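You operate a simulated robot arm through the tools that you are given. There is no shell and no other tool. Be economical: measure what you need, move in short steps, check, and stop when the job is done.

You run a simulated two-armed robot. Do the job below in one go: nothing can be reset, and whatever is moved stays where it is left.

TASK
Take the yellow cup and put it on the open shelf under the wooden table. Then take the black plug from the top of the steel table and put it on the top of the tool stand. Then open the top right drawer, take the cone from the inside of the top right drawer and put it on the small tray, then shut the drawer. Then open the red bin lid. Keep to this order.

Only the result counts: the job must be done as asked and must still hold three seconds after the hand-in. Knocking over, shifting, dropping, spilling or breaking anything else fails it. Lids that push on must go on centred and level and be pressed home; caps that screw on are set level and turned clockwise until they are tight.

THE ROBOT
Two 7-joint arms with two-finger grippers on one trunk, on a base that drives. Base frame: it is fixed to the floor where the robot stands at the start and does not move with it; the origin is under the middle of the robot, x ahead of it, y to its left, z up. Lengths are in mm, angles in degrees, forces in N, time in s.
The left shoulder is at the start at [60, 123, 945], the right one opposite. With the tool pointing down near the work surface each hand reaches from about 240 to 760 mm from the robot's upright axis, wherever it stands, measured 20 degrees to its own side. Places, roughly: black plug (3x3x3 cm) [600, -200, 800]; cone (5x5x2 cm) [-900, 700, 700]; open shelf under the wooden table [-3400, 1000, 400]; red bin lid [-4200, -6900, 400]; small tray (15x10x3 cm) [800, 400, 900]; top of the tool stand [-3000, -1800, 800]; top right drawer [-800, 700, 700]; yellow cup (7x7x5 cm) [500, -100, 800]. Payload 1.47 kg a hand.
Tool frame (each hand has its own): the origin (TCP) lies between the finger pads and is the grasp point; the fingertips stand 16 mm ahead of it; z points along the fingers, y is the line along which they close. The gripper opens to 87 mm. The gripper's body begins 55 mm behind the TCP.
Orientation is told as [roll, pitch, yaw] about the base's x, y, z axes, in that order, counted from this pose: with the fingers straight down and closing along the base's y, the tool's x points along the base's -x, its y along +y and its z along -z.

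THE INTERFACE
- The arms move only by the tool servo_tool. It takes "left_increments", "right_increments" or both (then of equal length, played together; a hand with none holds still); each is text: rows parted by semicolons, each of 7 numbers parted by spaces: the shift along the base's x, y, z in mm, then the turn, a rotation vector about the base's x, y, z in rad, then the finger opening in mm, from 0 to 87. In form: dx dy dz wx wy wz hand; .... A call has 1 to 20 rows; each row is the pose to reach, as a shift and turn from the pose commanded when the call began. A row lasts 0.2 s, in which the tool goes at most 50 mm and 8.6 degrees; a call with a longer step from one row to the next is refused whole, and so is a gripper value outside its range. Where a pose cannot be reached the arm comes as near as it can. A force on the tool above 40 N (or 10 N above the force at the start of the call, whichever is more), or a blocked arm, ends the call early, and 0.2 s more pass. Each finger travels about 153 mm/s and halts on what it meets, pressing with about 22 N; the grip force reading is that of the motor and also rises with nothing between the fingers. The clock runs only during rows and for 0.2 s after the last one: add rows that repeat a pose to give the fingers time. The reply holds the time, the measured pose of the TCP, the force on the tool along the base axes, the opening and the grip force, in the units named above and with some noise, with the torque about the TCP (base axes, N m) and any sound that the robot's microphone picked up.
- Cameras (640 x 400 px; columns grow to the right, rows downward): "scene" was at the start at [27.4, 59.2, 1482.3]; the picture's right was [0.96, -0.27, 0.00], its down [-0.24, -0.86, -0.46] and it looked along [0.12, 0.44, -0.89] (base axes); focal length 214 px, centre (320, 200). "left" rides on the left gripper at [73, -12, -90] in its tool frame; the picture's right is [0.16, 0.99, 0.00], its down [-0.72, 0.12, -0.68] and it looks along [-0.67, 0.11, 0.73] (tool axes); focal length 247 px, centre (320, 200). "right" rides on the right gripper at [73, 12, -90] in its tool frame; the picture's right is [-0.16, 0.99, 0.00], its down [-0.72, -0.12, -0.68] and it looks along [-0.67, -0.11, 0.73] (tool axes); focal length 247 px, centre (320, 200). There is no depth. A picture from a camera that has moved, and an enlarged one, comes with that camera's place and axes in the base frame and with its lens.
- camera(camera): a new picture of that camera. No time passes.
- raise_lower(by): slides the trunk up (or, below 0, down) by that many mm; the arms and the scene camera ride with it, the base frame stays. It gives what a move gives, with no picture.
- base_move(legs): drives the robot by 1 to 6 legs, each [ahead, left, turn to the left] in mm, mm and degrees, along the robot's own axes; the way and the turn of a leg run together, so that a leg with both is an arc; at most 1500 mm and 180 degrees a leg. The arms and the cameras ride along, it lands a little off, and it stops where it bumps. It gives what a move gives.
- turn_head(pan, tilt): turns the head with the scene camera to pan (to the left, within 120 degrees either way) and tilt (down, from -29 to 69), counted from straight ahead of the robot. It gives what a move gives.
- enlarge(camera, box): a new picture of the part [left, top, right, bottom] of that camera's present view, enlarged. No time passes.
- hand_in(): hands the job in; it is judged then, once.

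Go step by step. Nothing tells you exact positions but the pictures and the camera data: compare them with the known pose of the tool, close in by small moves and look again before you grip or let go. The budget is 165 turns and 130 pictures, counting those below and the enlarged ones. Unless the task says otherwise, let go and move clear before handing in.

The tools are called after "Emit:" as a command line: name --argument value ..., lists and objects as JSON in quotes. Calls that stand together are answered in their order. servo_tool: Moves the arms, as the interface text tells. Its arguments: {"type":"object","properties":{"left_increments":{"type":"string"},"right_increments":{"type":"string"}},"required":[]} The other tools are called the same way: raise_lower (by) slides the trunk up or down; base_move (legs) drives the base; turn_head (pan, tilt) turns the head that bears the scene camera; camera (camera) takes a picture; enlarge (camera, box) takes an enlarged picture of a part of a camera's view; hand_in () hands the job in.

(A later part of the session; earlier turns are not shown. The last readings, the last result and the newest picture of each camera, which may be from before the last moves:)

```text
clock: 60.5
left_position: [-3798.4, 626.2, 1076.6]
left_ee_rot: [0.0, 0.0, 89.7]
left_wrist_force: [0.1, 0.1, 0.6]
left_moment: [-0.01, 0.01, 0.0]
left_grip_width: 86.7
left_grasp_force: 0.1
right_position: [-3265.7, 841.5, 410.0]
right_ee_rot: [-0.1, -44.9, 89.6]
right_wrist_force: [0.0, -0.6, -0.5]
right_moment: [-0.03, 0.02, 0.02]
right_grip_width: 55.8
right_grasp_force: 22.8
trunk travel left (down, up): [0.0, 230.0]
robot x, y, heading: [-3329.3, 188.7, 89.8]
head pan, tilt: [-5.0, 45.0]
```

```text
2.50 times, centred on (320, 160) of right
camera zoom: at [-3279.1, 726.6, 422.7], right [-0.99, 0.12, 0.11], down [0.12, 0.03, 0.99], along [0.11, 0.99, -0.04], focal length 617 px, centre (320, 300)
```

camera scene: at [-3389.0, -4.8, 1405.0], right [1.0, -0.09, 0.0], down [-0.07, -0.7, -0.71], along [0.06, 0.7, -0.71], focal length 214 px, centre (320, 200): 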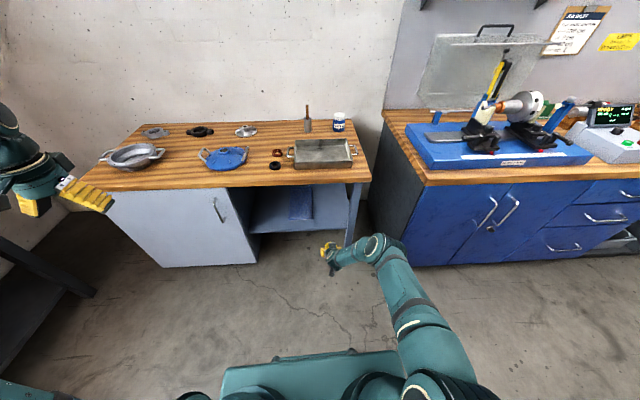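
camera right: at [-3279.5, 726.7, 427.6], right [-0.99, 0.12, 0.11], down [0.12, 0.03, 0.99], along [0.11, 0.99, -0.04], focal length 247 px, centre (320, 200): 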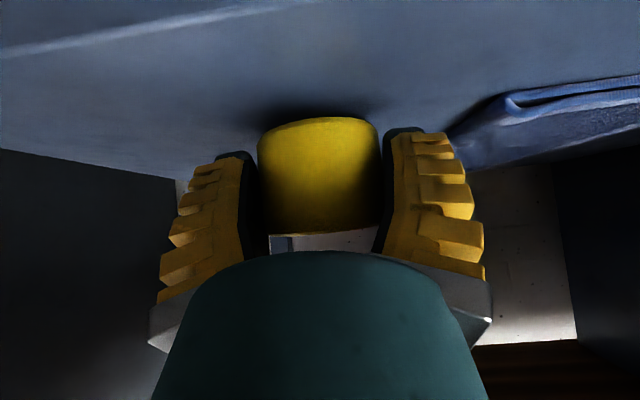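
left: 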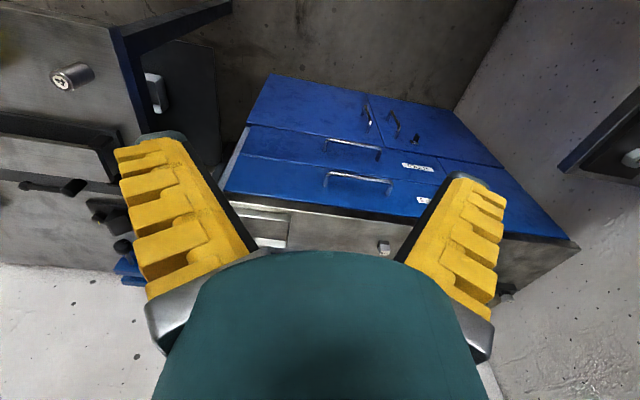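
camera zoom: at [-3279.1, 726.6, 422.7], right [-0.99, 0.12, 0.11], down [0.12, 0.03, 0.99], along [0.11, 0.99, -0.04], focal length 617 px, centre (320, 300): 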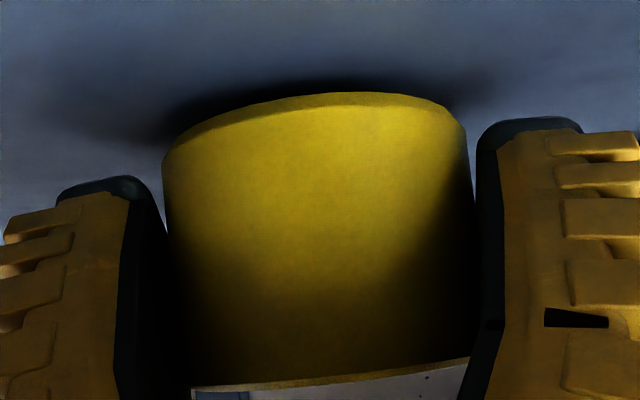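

Emit:
servo_tool --right_increments "0 0 -2 0 0 0 20; 0 0 -4 0 0 0 20; 0 0 -6 0 0 0 20; 0 0 -7 0 0 0 20"

Emit:
enlarge --camera "right" --box '[200, 80, 440, 240]'

```text
clock: 61.5
left_position: [-3798.2, 624.3, 1076.1]
left_ee_rot: [0.1, 0.0, 89.6]
left_wrist_force: [0.4, -0.1, 0.1]
left_moment: [0.01, -0.01, 0.02]
left_grip_width: 87.0
left_grasp_force: 0.1
right_position: [-3266.4, 842.5, 404.5]
right_ee_rot: [-0.2, -45.0, 89.7]
right_wrist_force: [1.6, -3.3, 11.4]
right_moment: [0.13, -0.03, 0.01]
right_grip_width: 56.3
right_grasp_force: 21.8
trunk travel left (down, up): [0.0, 230.0]
robot x, y, heading: [-3326.9, 186.4, 89.7]
head pan, tilt: [-5.0, 45.0]
```

```text
2.50 times, centred on (320, 160) of right
camera zoom: at [-3279.8, 727.8, 416.6], right [-0.99, 0.12, 0.11], down [0.12, 0.03, 0.99], along [0.11, 0.99, -0.04], focal length 617 px, centre (320, 300)
```

zoom: 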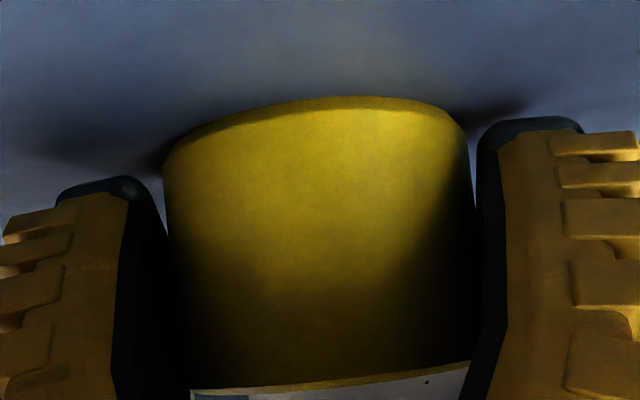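

Contact felt. I open and withdraw along the tool axis.

Emit:
servo_tool --right_increments "0 0 0 0 0 0 62; 0 0 1 0 0 0 75; 0 0 2 0 0 0 87; 0 0 2 0 0 0 87; 0 -15 17 0 0 0 87; 0 -35 37 0 0 0 87; 0 -60 55 0 0 0 87; 0 -100 60 0 0 0 87"

Emit:
camera --camera "right"

```text
clock: 63.3
left_position: [-3799.4, 624.2, 1075.4]
left_ee_rot: [-0.1, 0.0, 89.6]
left_wrist_force: [-0.4, -0.7, 0.1]
left_moment: [0.01, 0.02, -0.05]
left_grip_width: 87.0
left_grasp_force: 0.1
right_position: [-3265.8, 739.7, 465.4]
right_ee_rot: [-0.1, -44.9, 89.6]
right_wrist_force: [0.1, 0.8, -0.8]
right_moment: [0.01, -0.01, 0.01]
right_grip_width: 87.0
right_grasp_force: 0.0
trunk travel left (down, up): [0.0, 230.0]
robot x, y, heading: [-3328.3, 186.7, 89.5]
head pan, tilt: [-5.0, 45.0]
```

```text
93 pictures are left
camera right: at [-3279.8, 625.4, 476.3], right [-0.99, 0.12, 0.11], down [0.12, 0.03, 0.99], along [0.11, 0.99, -0.04], focal length 247 px, centre (320, 200)
```

right: 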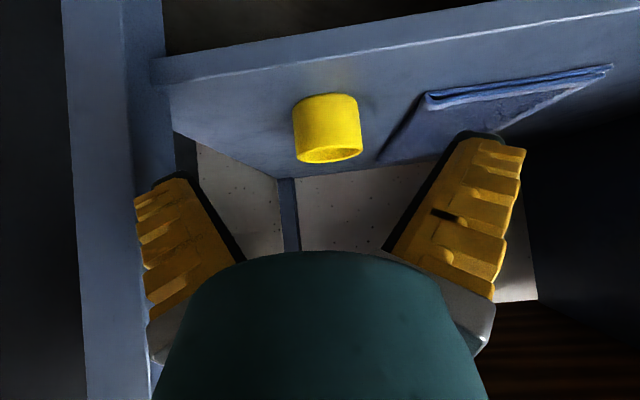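

The cup stands on the shelf. I back out and bring the arm up to vertical.

Emit:
base_move --legs '[[-650, 0, 0]]'

Emit:
raise_lower --by 100

Emit:
servo_tool --right_increments "0 -10 45 -0.12 0 0 87; 0 -20 90 -0.24 0 0 87; 0 -30 135 -0.36 0 0 87; 0 -40 180 -0.48 0 0 87; 0 -50 225 -0.6 0 0 87; 0 -50 270 -0.72 0 0 87; 0 -50 315 -0.785 0 0 87; 0 -50 360 -0.785 0 0 87; 0 -50 400 -0.785 0 0 87; 0 -50 400 -0.785 0 0 87"

Emit:
turn_head --pan -15 --tilt 45

Emit:
base_move --legs '[[0, 0, -90], [1490, 100, 0], [1490, 100, 0]]'

Emit:
camera --camera "scene"

```text
clock: 66.9
left_position: [-3803.2, -26.9, 1076.0]
left_ee_rot: [0.0, 0.1, 90.0]
left_wrist_force: [0.1, 0.6, 0.4]
left_moment: [0.04, -0.01, -0.01]
left_grip_width: 87.2
left_grasp_force: 0.1
right_position: [-3271.4, 91.8, 464.4]
right_ee_rot: [0.0, -44.8, 90.2]
right_wrist_force: [-0.2, -0.1, -0.1]
right_moment: [-0.04, 0.02, 0.0]
right_grip_width: 87.1
right_grasp_force: 0.1
trunk travel left (down, up): [0.0, 230.0]
robot x, y, heading: [-3331.6, -463.8, 89.9]
head pan, tilt: [-5.0, 45.0]
```

```text
clock: 68.2
left_position: [-3804.0, -25.2, 1175.1]
left_ee_rot: [0.0, 0.1, 90.0]
left_wrist_force: [0.2, 0.0, -0.6]
left_moment: [0.0, -0.01, 0.01]
left_grip_width: 86.9
left_grasp_force: 0.0
right_position: [-3271.0, 92.2, 562.6]
right_ee_rot: [0.0, -44.9, 90.2]
right_wrist_force: [0.7, 0.7, -0.3]
right_moment: [0.01, -0.01, -0.02]
right_grip_width: 86.9
right_grasp_force: 0.0
trunk travel left (down, up): [-100.0, 130.0]
robot x, y, heading: [-3328.5, -459.5, 90.0]
head pan, tilt: [-5.0, 45.0]
```

```text
clock: 70.4
left_position: [-3804.5, -25.3, 1176.6]
left_ee_rot: [-0.1, 0.1, 90.0]
left_wrist_force: [-1.0, 0.6, 0.7]
left_moment: [0.0, -0.01, 0.01]
left_grip_width: 86.7
left_grasp_force: 0.1
right_position: [-3270.7, 42.8, 962.4]
right_ee_rot: [0.1, 0.1, 90.1]
right_wrist_force: [-0.2, -0.1, 0.0]
right_moment: [-0.02, 0.02, -0.01]
right_grip_width: 87.0
right_grasp_force: 0.2
trunk travel left (down, up): [-100.0, 130.0]
robot x, y, heading: [-3329.7, -460.6, 89.8]
head pan, tilt: [-5.0, 45.0]
```

```text
clock: 71.1
left_position: [-3804.2, -25.7, 1176.9]
left_ee_rot: [0.0, 0.0, 90.0]
left_wrist_force: [0.2, -0.7, -0.4]
left_moment: [-0.01, -0.01, -0.01]
left_grip_width: 87.2
left_grasp_force: 0.0
right_position: [-3269.5, 43.3, 962.4]
right_ee_rot: [-0.1, 0.0, 90.0]
right_wrist_force: [-0.2, 0.5, -1.0]
right_moment: [0.02, -0.01, 0.0]
right_grip_width: 86.8
right_grasp_force: 0.0
trunk travel left (down, up): [-100.0, 130.0]
robot x, y, heading: [-3331.5, -460.8, 89.8]
head pan, tilt: [-15.0, 45.0]
```

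```text
clock: 89.3
left_position: [83.0, 152.6, 1175.1]
left_ee_rot: [-0.1, 0.0, -1.1]
left_wrist_force: [0.4, 0.3, -0.2]
left_moment: [-0.01, -0.02, 0.01]
left_grip_width: 87.3
left_grasp_force: 0.1
right_position: [144.0, -381.7, 963.1]
right_ee_rot: [0.0, 0.0, -1.1]
right_wrist_force: [-0.6, -0.4, -0.1]
right_moment: [-0.01, 0.01, -0.02]
right_grip_width: 87.1
right_grasp_force: 0.1
trunk travel left (down, up): [-100.0, 130.0]
robot x, y, heading: [-362.4, -309.0, -1.1]
head pan, tilt: [-15.0, 45.0]
```

```text
92 pictures are left
camera scene: at [-272.8, -336.8, 1504.8], right [-0.28, -0.96, 0.0], down [-0.68, 0.2, -0.71], along [0.68, -0.2, -0.71], focal length 214 px, centre (320, 200)
```

scene: 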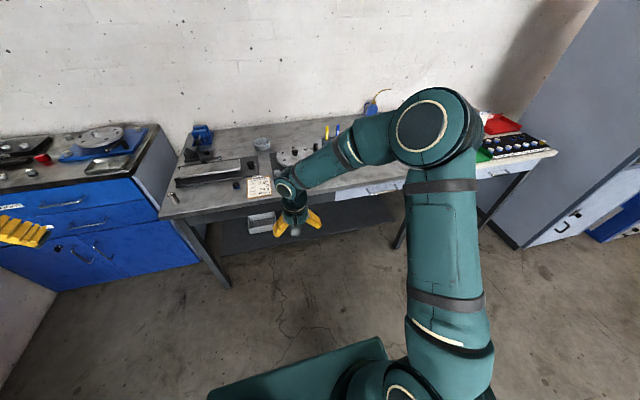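

Emit:
base_move --legs '[[375, 205, 1.1]]'

Emit:
camera --camera "right"

```text
clock: 91.9
left_position: [447.3, 368.2, 1176.3]
left_ee_rot: [0.0, 0.1, 0.4]
left_wrist_force: [-0.1, -0.1, -0.9]
left_moment: [-0.03, 0.01, -0.03]
left_grip_width: 87.0
left_grasp_force: 0.1
right_position: [521.2, -164.9, 962.0]
right_ee_rot: [-0.1, 0.1, 0.5]
right_wrist_force: [0.4, -0.2, -0.2]
right_moment: [-0.01, 0.01, 0.0]
right_grip_width: 87.0
right_grasp_force: 0.0
trunk travel left (down, up): [-100.0, 130.0]
robot x, y, heading: [12.8, -106.6, 0.7]
head pan, tilt: [-15.0, 45.0]
```

```text
91 pictures are left
camera right: at [447.3, -153.2, 1051.9], right [0.15, 0.99, 0.0], down [0.73, -0.11, 0.68], along [0.67, -0.1, -0.73], focal length 247 px, centre (320, 200)
```

right: 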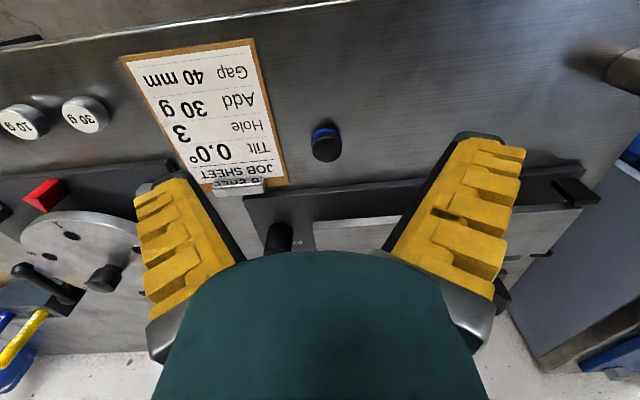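

Emit:
servo_tool --right_increments "27 0 -30 0 0 0 60; 50 0 -60 0 0 0 60; 50 0 -60 0 0 0 60"

Emit:
camera --camera "right"

```text
clock: 92.7
left_position: [447.1, 368.5, 1176.5]
left_ee_rot: [0.0, 0.0, 0.5]
left_wrist_force: [-1.2, 0.3, -0.5]
left_moment: [0.03, 0.04, 0.01]
left_grip_width: 87.1
left_grasp_force: 0.1
right_position: [570.8, -162.2, 903.6]
right_ee_rot: [0.1, -0.1, 0.5]
right_wrist_force: [0.2, 0.1, -0.2]
right_moment: [0.02, 0.0, 0.01]
right_grip_width: 64.8
right_grasp_force: 3.0
trunk travel left (down, up): [-100.0, 130.0]
robot x, y, heading: [16.2, -109.6, 0.5]
head pan, tilt: [-15.0, 45.0]
```

```text
90 pictures are left
camera right: at [496.1, -151.6, 993.4], right [0.15, 0.99, 0.0], down [0.73, -0.11, 0.68], along [0.67, -0.1, -0.73], focal length 247 px, centre (320, 200)
```

right: 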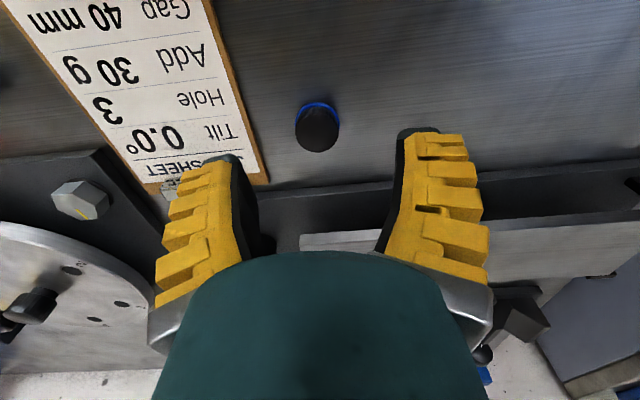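

Emit:
servo_tool --right_increments "2 -3 -20 0 0 0 60; 2 -3 -34 0 0 0 60; 2 -3 -34 0 0 0 60"

Emit:
camera --camera "right"

```text
clock: 93.5
left_position: [446.8, 367.6, 1176.3]
left_ee_rot: [0.1, 0.0, 0.4]
left_wrist_force: [-0.3, -0.7, -0.2]
left_moment: [0.0, 0.01, 0.01]
left_grip_width: 86.9
left_grasp_force: 0.1
right_position: [570.2, -167.8, 868.2]
right_ee_rot: [0.1, 0.1, 0.5]
right_wrist_force: [0.6, -0.3, -0.3]
right_moment: [-0.02, 0.01, -0.03]
right_grip_width: 64.6
right_grasp_force: 3.4
trunk travel left (down, up): [-100.0, 130.0]
robot x, y, heading: [10.9, -110.9, 0.5]
head pan, tilt: [-15.0, 45.0]
```

```text
89 pictures are left
camera right: at [496.4, -156.3, 958.1], right [0.15, 0.99, 0.0], down [0.73, -0.11, 0.68], along [0.67, -0.1, -0.73], focal length 247 px, centre (320, 200)
```

right: 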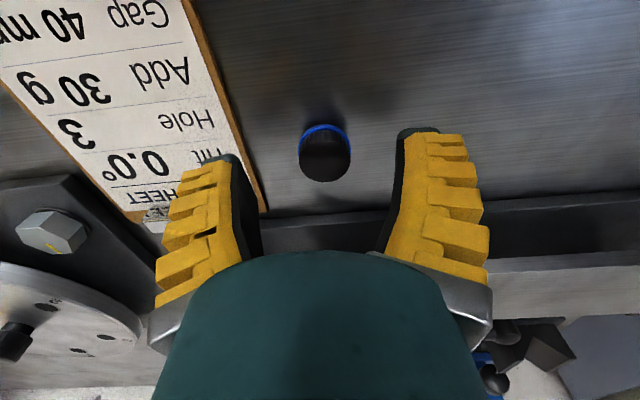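

Plug is at [572,-165], top z≈843. I descend around it and close.

Emit:
servo_tool --right_increments "2 1 -15 0 0 0 60; 2 1 -31 0 0 0 60; 2 1 -31 0 0 0 60; 2 1 -31 0 0 0 40; 2 1 -31 0 0 0 10; 2 1 -31 0 0 0 0; 2 1 -31 0 0 0 0"

Emit:
camera --camera "right"

```text
clock: 95.1
left_position: [447.0, 368.4, 1176.6]
left_ee_rot: [0.1, 0.0, 0.5]
left_wrist_force: [0.6, 0.1, 0.1]
left_moment: [-0.04, 0.03, -0.01]
left_grip_width: 87.1
left_grasp_force: 0.2
right_position: [573.2, -167.6, 839.5]
right_ee_rot: [0.1, 0.1, 0.5]
right_wrist_force: [1.0, -0.1, 4.4]
right_moment: [-0.01, -0.05, 0.01]
right_grip_width: 21.5
right_grasp_force: 21.8
trunk travel left (down, up): [-100.0, 130.0]
robot x, y, heading: [9.9, -109.2, 0.3]
head pan, tilt: [-15.0, 45.0]
```

```text
88 pictures are left
camera right: at [499.7, -156.5, 927.9], right [0.15, 0.99, 0.0], down [0.72, -0.11, 0.68], along [0.67, -0.1, -0.73], focal length 247 px, centre (320, 200)
```

right: 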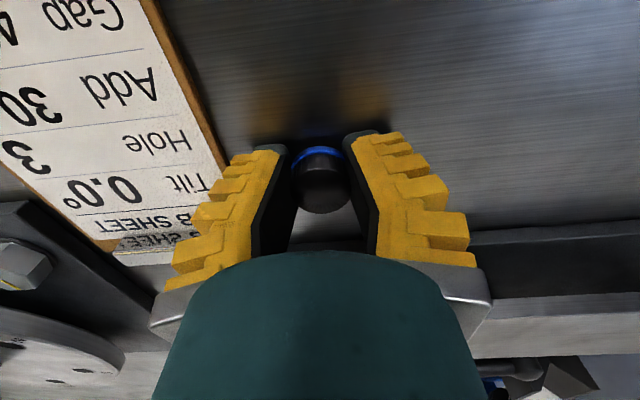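

Emit:
servo_tool --right_increments "0 0 15 0 0 0 0; 0 0 50 0 0 0 0; 0 0 90 0 0 0 0; 0 0 130 0 0 0 0; 0 0 130 0 0 0 0"

Emit:
camera --camera "right"

```text
clock: 96.3
left_position: [448.3, 368.0, 1176.4]
left_ee_rot: [0.0, 0.1, 0.5]
left_wrist_force: [0.6, -0.2, 0.0]
left_moment: [0.02, 0.01, -0.01]
left_grip_width: 86.8
left_grasp_force: 0.1
right_position: [576.1, -166.6, 969.1]
right_ee_rot: [0.0, 0.2, 0.4]
right_wrist_force: [0.2, 0.8, -0.5]
right_moment: [0.01, 0.01, -0.02]
right_grip_width: 18.8
right_grasp_force: 22.1
trunk travel left (down, up): [-100.0, 130.0]
robot x, y, heading: [17.4, -109.3, 0.4]
head pan, tilt: [-15.0, 45.0]
```

```text
87 pictures are left
camera right: at [502.4, -155.2, 1059.2], right [0.15, 0.99, 0.0], down [0.73, -0.11, 0.68], along [0.67, -0.1, -0.73], focal length 247 px, centre (320, 200)
```

right: 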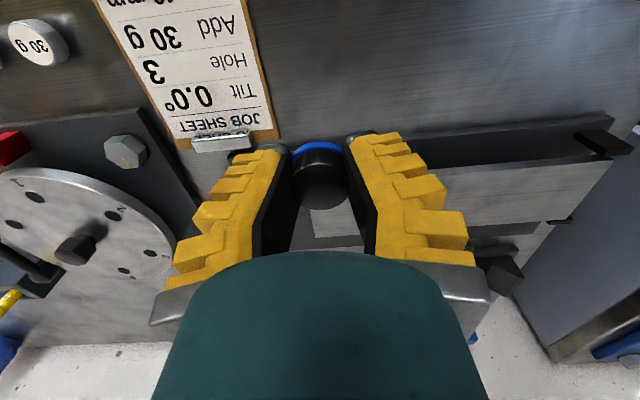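

The plug is held. I back off, turn and drive toward the tool stand.

Emit:
base_move --legs '[[-400, 0, 0], [0, 0, -147], [1450, 0, 0], [500, 0, 0]]'

Emit:
turn_head --pan 0 --tilt 35

Emit:
camera --camera "scene"

```text
clock: 114.2
left_position: [-2229.2, -1643.6, 1175.4]
left_ee_rot: [0.0, -0.1, -151.9]
left_wrist_force: [1.0, 0.1, -0.5]
left_moment: [0.02, -0.02, -0.01]
left_grip_width: 87.0
left_grasp_force: 0.2
right_position: [-2590.4, -1230.7, 969.3]
right_ee_rot: [-0.1, 0.1, -151.8]
right_wrist_force: [-0.5, -0.3, -0.5]
right_moment: [0.05, -0.02, 0.01]
right_grip_width: 18.4
right_grasp_force: 22.0
trunk travel left (down, up): [-100.0, 130.0]
robot x, y, heading: [-2073.7, -1015.1, -152.0]
head pan, tilt: [-15.0, 45.0]
```

```text
clock: 115.0
left_position: [-2229.4, -1642.9, 1176.0]
left_ee_rot: [0.0, 0.0, -151.8]
left_wrist_force: [-0.3, -0.3, -0.1]
left_moment: [0.02, -0.01, 0.0]
left_grip_width: 87.2
left_grasp_force: 0.0
right_position: [-2591.4, -1230.2, 969.2]
right_ee_rot: [0.0, 0.0, -151.8]
right_wrist_force: [-0.9, 0.0, -0.5]
right_moment: [0.03, 0.03, -0.01]
right_grip_width: 18.3
right_grasp_force: 22.1
trunk travel left (down, up): [-100.0, 130.0]
robot x, y, heading: [-2068.4, -1020.3, -151.5]
head pan, tilt: [0.0, 35.0]
```

```text
86 pictures are left
camera scene: at [-2153.4, -1068.0, 1519.6], right [-0.47, 0.88, 0.0], down [0.51, 0.27, -0.82], along [-0.72, -0.39, -0.57], focal length 214 px, centre (320, 200)
```

scene: 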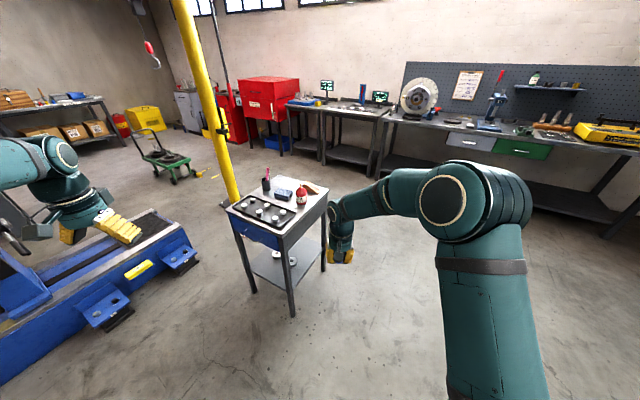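

Emit:
enlarge --camera "scene" --box '[210, 160, 350, 260]'

```text
4.00 times, centred on (280, 210) of scene
camera zoom: at [-2153.4, -1068.0, 1519.6], right [-0.47, 0.88, 0.0], down [0.51, 0.27, -0.82], along [-0.72, -0.39, -0.57], focal length 858 px, centre (480, 160)
```

zoom: 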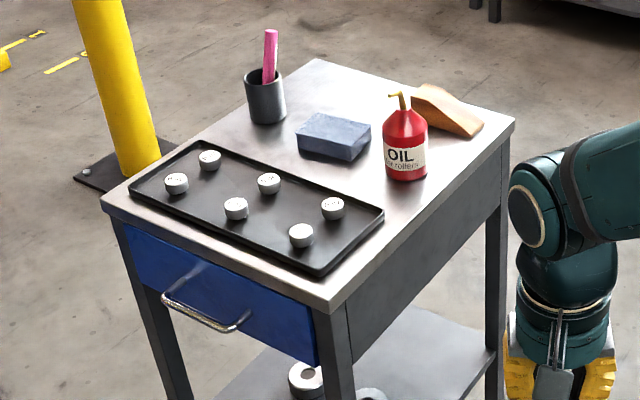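

The stand's top spans about x -3200…-2710, y -1970…-1570; a free patch is at the back near [-3120,-1825]. I raise the trunk and move to its +y side facing it.

Emit:
raise_lower --by 110

Emit:
base_move --legs '[[893, -388, 0], [0, 0, 61.7]]'

Emit:
turn_head --pan 0 --tilt 50

Emit:
camera --camera "scene"

Emit:
camera --camera "right"

```text
clock: 116.4
left_position: [-2228.7, -1641.6, 1284.5]
left_ee_rot: [0.0, 0.0, -151.8]
left_wrist_force: [-0.2, -0.4, -0.6]
left_moment: [0.02, -0.01, 0.03]
left_grip_width: 87.2
left_grasp_force: 0.0
right_position: [-2592.0, -1230.3, 1079.8]
right_ee_rot: [0.0, 0.1, -151.8]
right_wrist_force: [0.6, 0.0, -0.8]
right_moment: [0.0, -0.02, 0.03]
right_grip_width: 18.4
right_grasp_force: 22.0
trunk travel left (down, up): [-210.0, 20.0]
robot x, y, heading: [-2066.8, -1018.5, -151.7]
head pan, tilt: [0.0, 35.0]
```

```text
clock: 124.2
left_position: [-2590.2, -1555.7, 1285.9]
left_ee_rot: [0.1, -0.1, -92.4]
left_wrist_force: [0.9, 0.3, -0.1]
left_moment: [-0.03, -0.01, -0.02]
left_grip_width: 87.1
left_grasp_force: 0.0
right_position: [-3130.2, -1657.1, 1078.9]
right_ee_rot: [0.0, 0.1, -92.4]
right_wrist_force: [-0.1, 1.0, -0.6]
right_moment: [0.04, 0.0, -0.01]
right_grip_width: 18.3
right_grasp_force: 21.9
trunk travel left (down, up): [-210.0, 20.0]
robot x, y, heading: [-3046.8, -1099.1, -92.4]
head pan, tilt: [0.0, 35.0]
```

```text
clock: 125.0
left_position: [-2590.7, -1554.8, 1285.8]
left_ee_rot: [-0.1, 0.0, -92.4]
left_wrist_force: [-0.4, 0.7, -0.6]
left_moment: [0.01, 0.0, 0.0]
left_grip_width: 87.1
left_grasp_force: 0.1
right_position: [-3130.4, -1658.4, 1079.6]
right_ee_rot: [0.0, 0.1, -92.4]
right_wrist_force: [1.0, 0.9, 0.4]
right_moment: [0.01, -0.05, -0.02]
right_grip_width: 18.2
right_grasp_force: 22.2
trunk travel left (down, up): [-210.0, 20.0]
robot x, y, heading: [-3044.3, -1103.4, -92.3]
head pan, tilt: [0.0, 50.0]
```

```text
84 pictures are left
camera scene: at [-3047.9, -1188.7, 1608.0], right [-1.0, 0.04, 0.0], down [0.03, 0.76, -0.64], along [-0.03, -0.64, -0.77], focal length 214 px, centre (320, 200)
```

scene: 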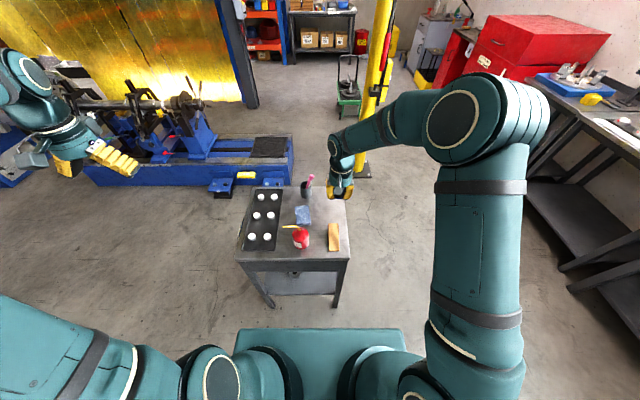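

```text
83 pictures are left
camera right: at [-3116.8, -1585.4, 1169.0], right [0.98, -0.2, 0.0], down [-0.15, -0.72, 0.68], along [-0.14, -0.67, -0.73], focal length 247 px, centre (320, 200)
```

right: 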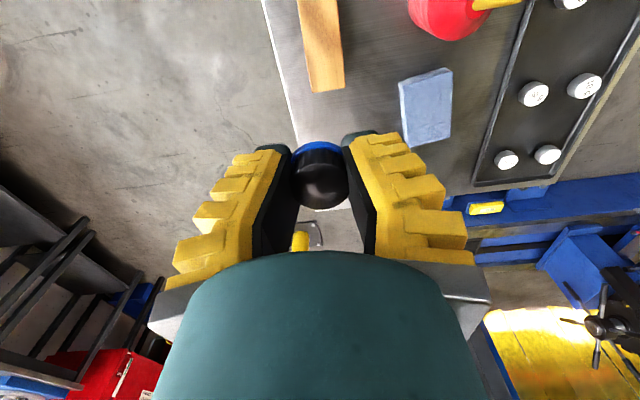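

Free patch centre [-3110,-1805]. I drive 110 ahead and then place with the arm.

Emit:
base_move --legs '[[110, 0, 0]]'

Emit:
servo_tool --right_increments "15 -20 -40 0 0 0 0; 26 -38 -85 0 0 0 0; 26 -38 -130 0 0 0 0; 26 -38 -175 0 0 0 0; 26 -38 -200 0 0 0 0;26 -38 -200 0 0 0 0"

Emit:
camera --camera "right"

```text
clock: 126.2
left_position: [-2593.9, -1666.8, 1286.5]
left_ee_rot: [0.0, 0.0, -92.3]
left_wrist_force: [0.3, -0.2, -1.3]
left_moment: [0.06, 0.01, -0.01]
left_grip_width: 87.0
left_grasp_force: 0.1
right_position: [-3132.7, -1770.4, 1078.6]
right_ee_rot: [-0.1, 0.2, -92.3]
right_wrist_force: [-0.2, -0.1, -0.6]
right_moment: [-0.01, -0.02, -0.02]
right_grip_width: 18.4
right_grasp_force: 22.1
trunk travel left (down, up): [-210.0, 20.0]
robot x, y, heading: [-3050.0, -1205.6, -92.3]
head pan, tilt: [0.0, 50.0]
```

```text
clock: 127.6
left_position: [-2593.5, -1667.1, 1286.2]
left_ee_rot: [-0.1, -0.1, -92.3]
left_wrist_force: [-0.3, 0.5, -0.6]
left_moment: [-0.02, 0.02, -0.01]
left_grip_width: 86.7
left_grasp_force: 0.1
right_position: [-3109.5, -1808.9, 878.1]
right_ee_rot: [0.0, 0.0, -92.5]
right_wrist_force: [0.6, 0.3, -1.0]
right_moment: [0.02, -0.01, -0.04]
right_grip_width: 18.3
right_grasp_force: 21.4
trunk travel left (down, up): [-210.0, 20.0]
robot x, y, heading: [-3047.8, -1209.2, -92.4]
head pan, tilt: [0.0, 50.0]
```

```text
82 pictures are left
camera right: at [-3095.8, -1736.6, 968.8], right [0.98, -0.2, 0.0], down [-0.14, -0.72, 0.68], along [-0.13, -0.67, -0.73], focal length 247 px, centre (320, 200)
```

right: 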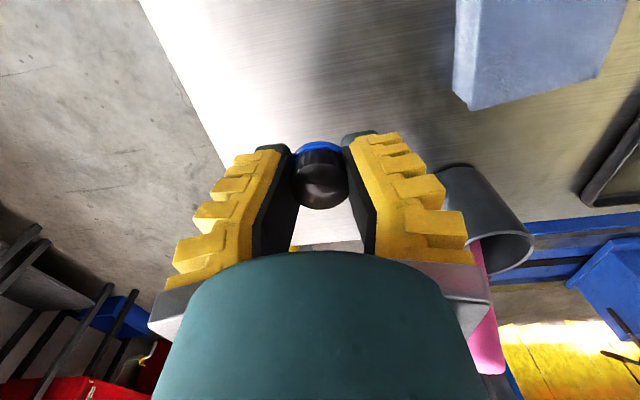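

Emit:
servo_tool --right_increments "0 0 -12 0 0 0 0; 0 0 -24 0 0 0 0; 0 0 -34 0 0 0 0; 0 0 -34 0 0 0 0"

Emit:
enlarge --camera "right" --box '[140, 60, 460, 260]'

```text
clock: 128.6
left_position: [-2594.4, -1664.9, 1285.0]
left_ee_rot: [0.1, 0.0, -92.3]
left_wrist_force: [-0.6, -0.6, -0.3]
left_moment: [-0.04, 0.05, 0.0]
left_grip_width: 87.2
left_grasp_force: 0.0
right_position: [-3108.3, -1808.2, 845.5]
right_ee_rot: [0.0, 0.1, -92.3]
right_wrist_force: [0.8, -0.4, 0.0]
right_moment: [0.01, 0.01, -0.05]
right_grip_width: 17.9
right_grasp_force: 22.1
trunk travel left (down, up): [-210.0, 20.0]
robot x, y, heading: [-3049.2, -1213.1, -92.5]
head pan, tilt: [0.0, 50.0]
```

```text
2.00 times, centred on (300, 160) of right
camera zoom: at [-3094.5, -1735.1, 934.7], right [0.98, -0.2, 0.0], down [-0.14, -0.72, 0.68], along [-0.13, -0.67, -0.73], focal length 494 px, centre (360, 280)
```

zoom: 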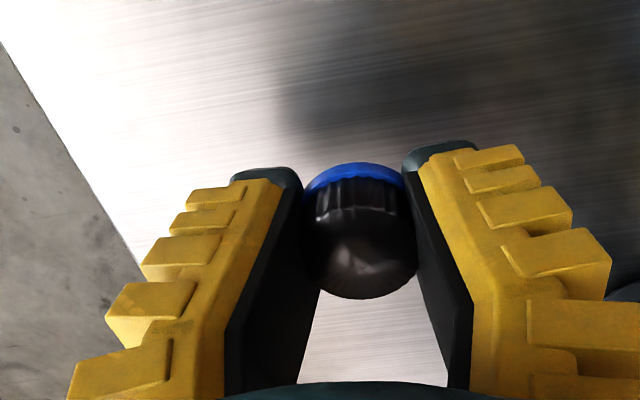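

Emit:
servo_tool --right_increments "0 0 -3 0 0 0 0; 0 0 -6 0 0 0 0; 0 0 -9 0 0 0 0; 0 0 -12 0 0 0 0; 0 0 -12 0 0 0 0"

Emit:
enlarge --camera "right" --box '[140, 60, 460, 260]'

```text
clock: 129.8
left_position: [-2593.6, -1665.6, 1286.1]
left_ee_rot: [0.0, 0.0, -92.3]
left_wrist_force: [0.3, -0.5, 0.7]
left_moment: [-0.01, 0.01, -0.02]
left_grip_width: 87.1
left_grasp_force: 0.1
right_position: [-3107.6, -1808.3, 832.3]
right_ee_rot: [0.1, 0.2, -92.3]
right_wrist_force: [0.4, -0.7, 0.3]
right_moment: [-0.02, 0.0, -0.05]
right_grip_width: 18.0
right_grasp_force: 22.0
trunk travel left (down, up): [-210.0, 20.0]
robot x, y, heading: [-3049.1, -1214.5, -92.5]
head pan, tilt: [0.0, 50.0]
```

```text
2.00 times, centred on (300, 160) of right
camera zoom: at [-3094.3, -1735.3, 922.8], right [0.98, -0.2, 0.0], down [-0.14, -0.72, 0.68], along [-0.13, -0.67, -0.73], focal length 494 px, centre (360, 280)
```

zoom: 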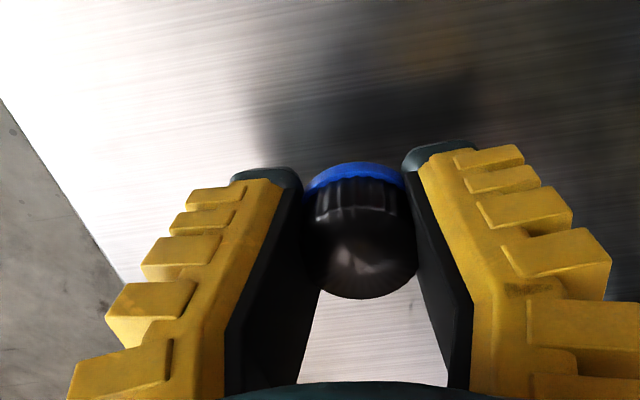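

Emit:
servo_tool --right_increments "0 0 -3 0 0 0 0; 0 0 -6 0 0 0 0; 0 0 -9 0 0 0 0; 0 0 -11 0 0 0 0; 0 0 -11 0 0 0 0"

Emit:
enlarge --camera "right" --box '[140, 60, 460, 260]'

```text
clock: 131.0
left_position: [-2594.3, -1665.9, 1286.8]
left_ee_rot: [0.1, 0.0, -92.4]
left_wrist_force: [-0.4, -0.3, 0.0]
left_moment: [-0.04, 0.01, 0.01]
left_grip_width: 87.0
left_grasp_force: 0.0
right_position: [-3107.3, -1805.9, 820.9]
right_ee_rot: [-0.1, 0.2, -92.3]
right_wrist_force: [1.1, -0.8, -0.1]
right_moment: [-0.01, -0.01, 0.0]
right_grip_width: 17.9
right_grasp_force: 22.2
trunk travel left (down, up): [-210.0, 20.0]
robot x, y, heading: [-3049.7, -1211.4, -92.3]
head pan, tilt: [0.0, 50.0]
```

```text
2.00 times, centred on (300, 160) of right
camera zoom: at [-3093.7, -1735.0, 911.5], right [0.98, -0.2, 0.0], down [-0.14, -0.72, 0.68], along [-0.13, -0.67, -0.73], focal length 494 px, centre (360, 280)
```

zoom: 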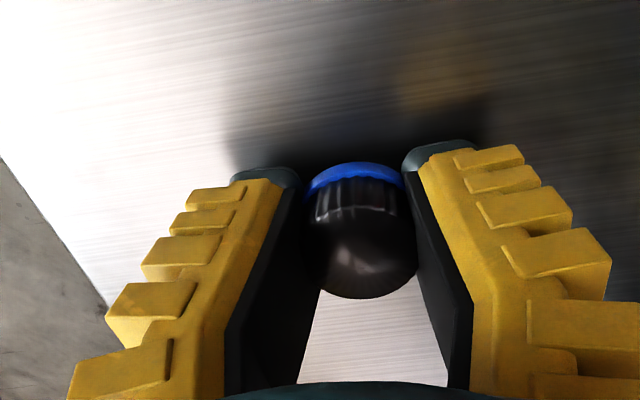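

Emit:
servo_tool --right_increments "0 0 -2 0 0 0 0; 0 0 -4 0 0 0 0; 0 0 -6 0 0 0 0; 0 0 -8 0 0 0 0; 0 0 -8 0 0 0 0"

Emit:
enlarge --camera "right" --box '[140, 60, 460, 260]'

```text
clock: 132.2
left_position: [-2593.7, -1666.2, 1286.9]
left_ee_rot: [0.0, 0.0, -92.3]
left_wrist_force: [-0.5, 0.1, 0.1]
left_moment: [0.01, 0.03, 0.0]
left_grip_width: 87.1
left_grasp_force: 0.1
right_position: [-3106.8, -1807.1, 816.3]
right_ee_rot: [0.0, -0.2, -92.3]
right_wrist_force: [-2.8, -1.6, 19.4]
right_moment: [-0.04, 0.06, 0.01]
right_grip_width: 20.1
right_grasp_force: 21.6
trunk travel left (down, up): [-210.0, 20.0]
robot x, y, heading: [-3048.6, -1213.7, -92.3]
head pan, tilt: [0.0, 50.0]
```

```text
2.00 times, centred on (300, 160) of right
camera zoom: at [-3093.6, -1734.7, 905.6], right [0.98, -0.2, 0.0], down [-0.14, -0.72, 0.68], along [-0.13, -0.67, -0.73], focal length 494 px, centre (360, 280)
```

zoom: 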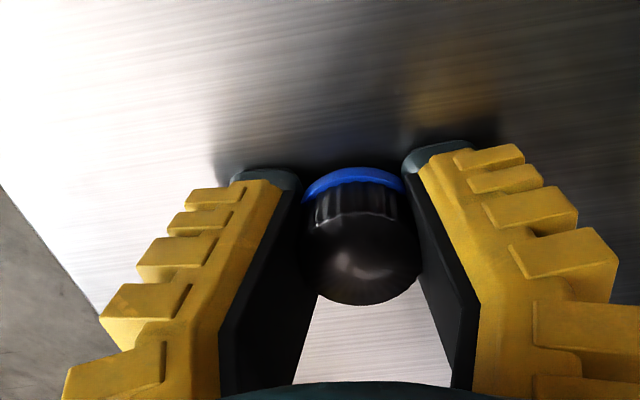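

Emit:
servo_tool --right_increments "0 0 3 0 0 0 0; 0 0 4 0 0 0 22; 0 0 4 0 0 0 32; 0 0 4 0 0 0 45; 0 0 4 0 0 0 45; 0 0 30 0 0 0 45; 0 0 75 0 0 0 45; 0 0 120 0 0 0 45"

Emit:
camera --camera "right"

```text
clock: 134.0
left_position: [-2593.4, -1665.8, 1286.4]
left_ee_rot: [0.0, 0.0, -92.3]
left_wrist_force: [-0.9, 0.6, 0.4]
left_moment: [-0.02, -0.05, -0.02]
left_grip_width: 87.0
left_grasp_force: 0.0
right_position: [-3109.7, -1806.0, 937.2]
right_ee_rot: [0.0, 0.1, -92.3]
right_wrist_force: [-0.2, -0.1, 0.0]
right_moment: [-0.01, 0.03, -0.01]
right_grip_width: 50.7
right_grasp_force: 4.1
trunk travel left (down, up): [-210.0, 20.0]
robot x, y, heading: [-3049.5, -1210.5, -92.3]
head pan, tilt: [0.0, 50.0]
```

```text
77 pictures are left
camera right: at [-3095.4, -1733.9, 1026.1], right [0.98, -0.2, 0.0], down [-0.14, -0.72, 0.68], along [-0.13, -0.67, -0.73], focal length 247 px, centre (320, 200)
```

right: 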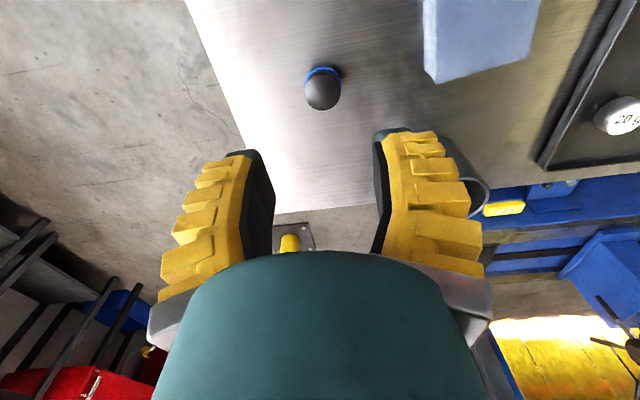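

The plug stands on the tool stand. I lift, back off, and go to the drawer area of the long bench.

Emit:
servo_tool --right_increments "0 0 45 0 0 0 87; 0 0 90 0 0 0 87; 0 30 130 0 0 0 87"

Emit:
base_move --legs '[[-600, 0, 0], [0, 0, 180], [0, 0, 2.4], [0, -1450, 0], [0, -700, 0]]'

Emit:
turn_head --pan 0 --tilt 40

Emit:
camera --camera "scene"

```text
clock: 134.8
left_position: [-2593.7, -1664.1, 1288.3]
left_ee_rot: [0.0, -0.1, -92.2]
left_wrist_force: [-0.3, -0.6, -0.5]
left_moment: [-0.06, -0.01, 0.0]
left_grip_width: 87.0
left_grasp_force: 0.1
right_position: [-3107.4, -1772.9, 1066.5]
right_ee_rot: [0.0, 0.0, -92.2]
right_wrist_force: [-0.1, 0.3, -0.5]
right_moment: [-0.02, 0.01, -0.01]
right_grip_width: 87.1
right_grasp_force: 0.1
trunk travel left (down, up): [-210.0, 20.0]
robot x, y, heading: [-3050.5, -1215.4, -92.2]
head pan, tilt: [0.0, 50.0]
```

```text
clock: 164.6
left_position: [-1338.2, -177.6, 1285.7]
left_ee_rot: [-0.1, 0.0, 89.3]
left_wrist_force: [0.9, -0.4, 0.1]
left_moment: [0.0, 0.02, 0.0]
left_grip_width: 87.2
left_grasp_force: 0.0
right_position: [-828.3, -53.0, 1066.5]
right_ee_rot: [0.0, 0.1, 89.2]
right_wrist_force: [0.0, 0.3, -0.4]
right_moment: [0.02, -0.01, 0.01]
right_grip_width: 87.2
right_grasp_force: 0.0
trunk travel left (down, up): [-210.0, 20.0]
robot x, y, heading: [-870.5, -618.2, 89.1]
head pan, tilt: [0.0, 50.0]
```

```text
clock: 165.4
left_position: [-1339.1, -178.5, 1287.0]
left_ee_rot: [0.0, 0.0, 89.2]
left_wrist_force: [-0.1, -0.6, -0.5]
left_moment: [-0.03, -0.02, -0.04]
left_grip_width: 87.1
left_grasp_force: 0.1
right_position: [-828.2, -53.4, 1065.9]
right_ee_rot: [-0.1, 0.1, 89.2]
right_wrist_force: [-0.8, -0.6, 0.8]
right_moment: [-0.03, 0.02, 0.03]
right_grip_width: 86.8
right_grasp_force: 0.2
trunk travel left (down, up): [-210.0, 20.0]
robot x, y, heading: [-871.1, -621.5, 89.1]
head pan, tilt: [0.0, 40.0]
```

```text
76 pictures are left
camera scene: at [-868.9, -525.8, 1622.1], right [1.0, -0.01, 0.0], down [-0.01, -0.64, -0.77], along [0.01, 0.77, -0.64], focal length 214 px, centre (320, 200)
```

scene: 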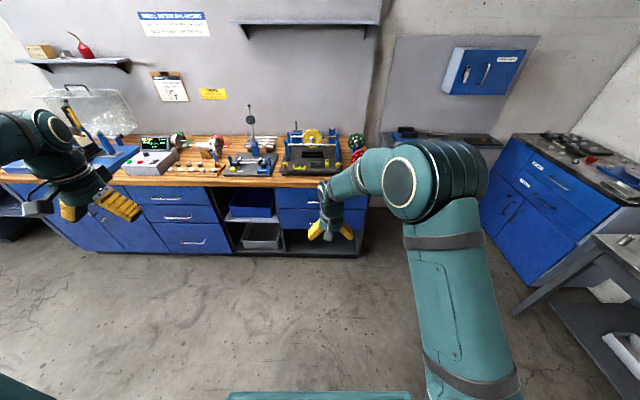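

Emit:
enlarge --camera "scene" --box '[210, 125, 390, 265]'

```text
2.86 times, centred on (300, 195) of scene
camera zoom: at [-868.9, -525.8, 1622.1], right [1.0, -0.01, 0.0], down [-0.01, -0.64, -0.77], along [0.01, 0.77, -0.64], focal length 613 px, centre (377, 214)
```

zoom: 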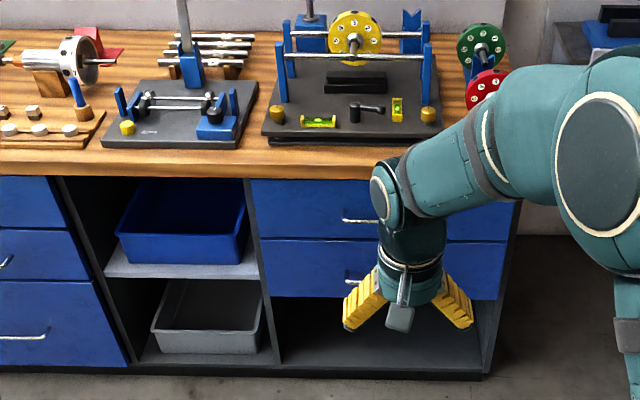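

The top right drawer's face is near y≈615, handle near [-842, 590, 667]. I move closer, lower the trunk, and turn the right hand 90° so the fingers can close vertically on the bar.

Emit:
base_move --legs '[[400, 60, 0.9]]'

Emit:
raise_lower --by -110

Emit:
servo_tool --right_increments "0 0 0 0 0 0.14 87; 0 0 0 0 0 0.28 87; 0 0 0 0 0 0.42 87; 0 0 0 0 0 0.56 87; 0 0 0 0 0 0.7 87; 0 0 0 0 0 0.84 87; 0 0 0 0 0 0.98 87; 0 0 0 0 0 1.12 87; 0 0 0 0 0 1.26 87; 0 0 0 0 0 1.4 87; 0 0 0 0 0 1.5708 87; 0 0 0 0 0 1.5708 87"

Emit:
camera --camera "scene"

```text
clock: 167.9
left_position: [-1409.6, 209.8, 1285.6]
left_ee_rot: [0.0, 0.0, 90.8]
left_wrist_force: [-0.8, 0.1, -0.7]
left_moment: [-0.01, 0.01, -0.01]
left_grip_width: 87.2
left_grasp_force: 0.0
right_position: [-903.3, 348.1, 1066.2]
right_ee_rot: [0.1, 0.1, 90.8]
right_wrist_force: [0.6, -0.4, -0.1]
right_moment: [-0.04, -0.01, -0.03]
right_grip_width: 87.0
right_grasp_force: 0.1
trunk travel left (down, up): [-210.0, 20.0]
robot x, y, heading: [-929.0, -222.1, 91.0]
head pan, tilt: [0.0, 40.0]
```

```text
clock: 169.3
left_position: [-1409.6, 209.4, 1176.5]
left_ee_rot: [0.0, -0.1, 90.8]
left_wrist_force: [0.0, -1.2, 0.6]
left_moment: [0.02, 0.0, -0.01]
left_grip_width: 86.7
left_grasp_force: 0.2
right_position: [-903.0, 347.9, 956.9]
right_ee_rot: [0.0, 0.1, 90.9]
right_wrist_force: [0.4, 0.6, 0.1]
right_moment: [-0.02, -0.01, -0.01]
right_grip_width: 86.9
right_grasp_force: 0.0
trunk travel left (down, up): [-100.0, 130.0]
robot x, y, heading: [-932.3, -218.5, 90.8]
head pan, tilt: [0.0, 40.0]
```

```text
refused: row 11 steps farther than a row can; nothing moved
```

```text
74 pictures are left
camera scene: at [-931.3, -125.8, 1512.3], right [1.0, 0.01, 0.0], down [0.01, -0.64, -0.77], along [-0.01, 0.77, -0.64], focal length 214 px, centre (320, 200)
```

scene: 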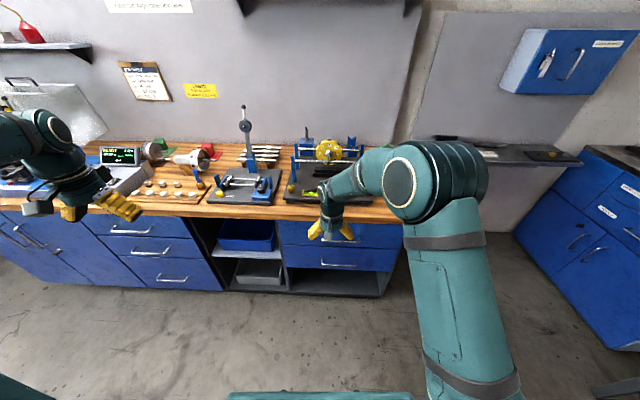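

Emit:
servo_tool --right_increments "0 0 0 0 0 0.14 87; 0 0 0 0 0 0.28 87; 0 0 0 0 0 0.42 87; 0 0 0 0 0 0.56 87; 0 0 0 0 0 0.7 87; 0 0 0 0 0 0.84 87; 0 0 0 0 0 0.98 87; 0 0 0 0 0 1.12 87; 0 0 0 0 0 1.26 87; 0 0 0 0 0 1.4 87; 0 0 0 0 0 1.5 87; 0 0 0 0 0 1.57 87"

Emit:
camera --camera "right"

```text
clock: 171.9
left_position: [-1411.1, 210.4, 1176.9]
left_ee_rot: [0.0, 0.0, 90.9]
left_wrist_force: [-0.5, 0.4, 0.3]
left_moment: [0.01, 0.0, 0.02]
left_grip_width: 87.3
left_grasp_force: 0.1
right_position: [-904.2, 346.7, 954.7]
right_ee_rot: [0.0, 0.0, -179.1]
right_wrist_force: [0.0, 0.4, -0.3]
right_moment: [0.01, 0.02, -0.02]
right_grip_width: 87.0
right_grasp_force: 0.0
trunk travel left (down, up): [-100.0, 130.0]
robot x, y, heading: [-932.9, -217.3, 90.8]
head pan, tilt: [0.0, 40.0]
```

```text
73 pictures are left
camera right: at [-831.8, 336.3, 1045.0], right [-0.14, -0.99, 0.0], down [-0.73, 0.1, 0.68], along [-0.67, 0.1, -0.73], focal length 247 px, centre (320, 200)
```

right: 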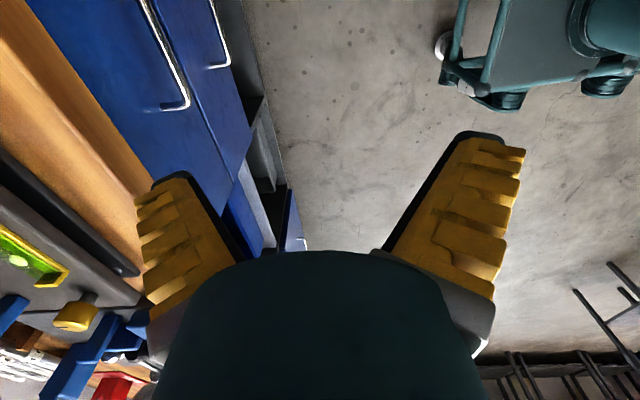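

Now tilt the fingers forward and lower to handle height.

Emit:
servo_tool --right_increments "0 0 -15 0.14 0 0 87; 0 0 -30 0.28 0 0 87; 0 0 -50 0.42 0 0 87; 0 0 -75 0.56 0 0 87; 0 0 -100 0.7 0 0 87; 0 0 -125 0.84 0 0 87; 0 0 -150 0.98 0 0 87; 0 0 -175 1.12 0 0 87; 0 0 -200 1.26 0 0 87; 0 0 -220 1.4 0 0 87; 0 0 -230 1.4 0 0 87"

Emit:
camera --camera "right"

Emit:
camera --camera "scene"

```text
clock: 174.3
left_position: [-1410.0, 211.4, 1176.5]
left_ee_rot: [0.1, 0.0, 90.9]
left_wrist_force: [-1.0, 0.5, -0.5]
left_moment: [0.01, 0.0, 0.01]
left_grip_width: 87.0
left_grasp_force: 0.1
right_position: [-904.2, 347.1, 727.1]
right_ee_rot: [-80.3, 0.7, -179.8]
right_wrist_force: [-0.1, -0.2, -0.2]
right_moment: [0.02, 0.0, 0.04]
right_grip_width: 87.0
right_grasp_force: 0.1
trunk travel left (down, up): [-100.0, 130.0]
robot x, y, heading: [-929.6, -219.6, 90.7]
head pan, tilt: [0.0, 40.0]
```

```text
72 pictures are left
camera right: at [-831.7, 256.6, 731.8], right [-0.14, -0.17, -0.98], down [-0.73, -0.65, 0.22], along [-0.67, 0.74, -0.03], focal length 247 px, centre (320, 200)
```

right: 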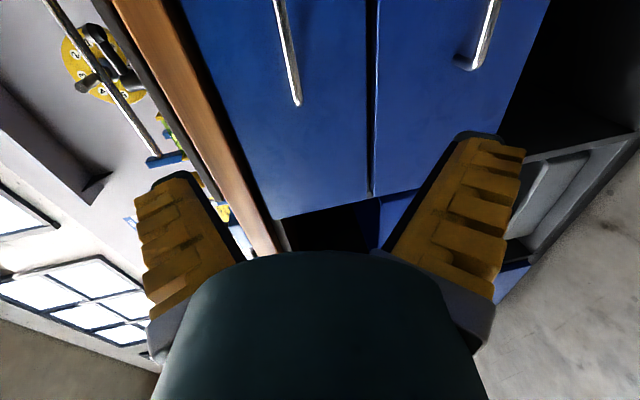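

```text
71 pictures are left
camera scene: at [-931.4, -125.6, 1512.2], right [1.0, 0.01, 0.0], down [0.01, -0.64, -0.77], along [-0.01, 0.77, -0.64], focal length 214 px, centre (320, 200)
```

scene: 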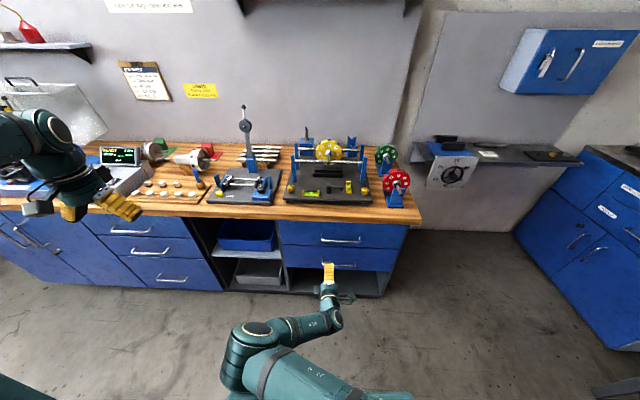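

Cross-checking both views gives the bar at about y≈525, z≈725, x from -930 to -750. I approach to y≈440 and look again.

Emit:
servo_tool --right_increments "15 30 3 0 0 0 87; 30 60 6 0 0 0 87; 50 90 10 0 0 0 87; 55 90 12 0 0 0 87;55 90 12 0 0 0 87"

Emit:
camera --camera "right"

Emit:
enlarge --camera "scene" --box '[260, 190, 420, 290]'

```text
clock: 175.5
left_position: [-1408.9, 210.3, 1176.9]
left_ee_rot: [0.0, 0.0, 90.9]
left_wrist_force: [0.6, -0.7, -0.5]
left_moment: [0.01, 0.02, 0.01]
left_grip_width: 87.0
left_grasp_force: 0.1
right_position: [-845.1, 435.9, 738.4]
right_ee_rot: [-80.2, 0.8, -179.9]
right_wrist_force: [0.3, -0.6, -0.6]
right_moment: [0.01, -0.05, 0.0]
right_grip_width: 86.8
right_grasp_force: 0.0
trunk travel left (down, up): [-100.0, 130.0]
robot x, y, heading: [-924.3, -216.8, 90.8]
head pan, tilt: [0.0, 40.0]
```

```text
70 pictures are left
camera right: at [-774.5, 346.3, 743.0], right [-0.14, -0.17, -0.98], down [-0.73, -0.65, 0.22], along [-0.67, 0.74, -0.03], focal length 247 px, centre (320, 200)
```

right: 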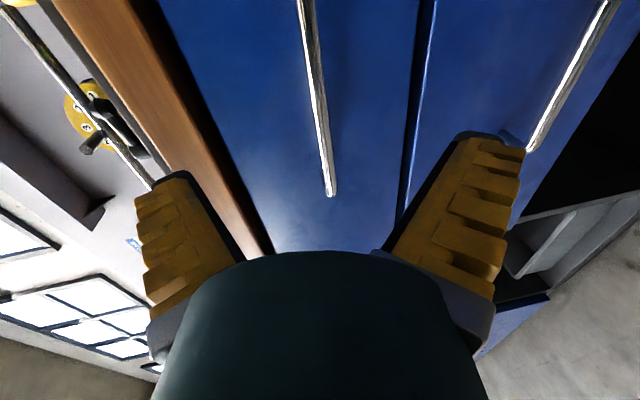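

```text
4.00 times, centred on (340, 240) of scene
camera zoom: at [-931.3, -125.4, 1512.1], right [1.0, 0.01, 0.0], down [0.01, -0.64, -0.77], along [-0.01, 0.77, -0.64], focal length 858 px, centre (240, 40)
```

zoom: 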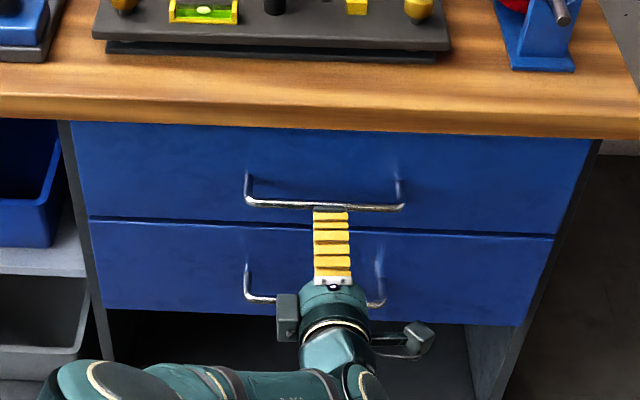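

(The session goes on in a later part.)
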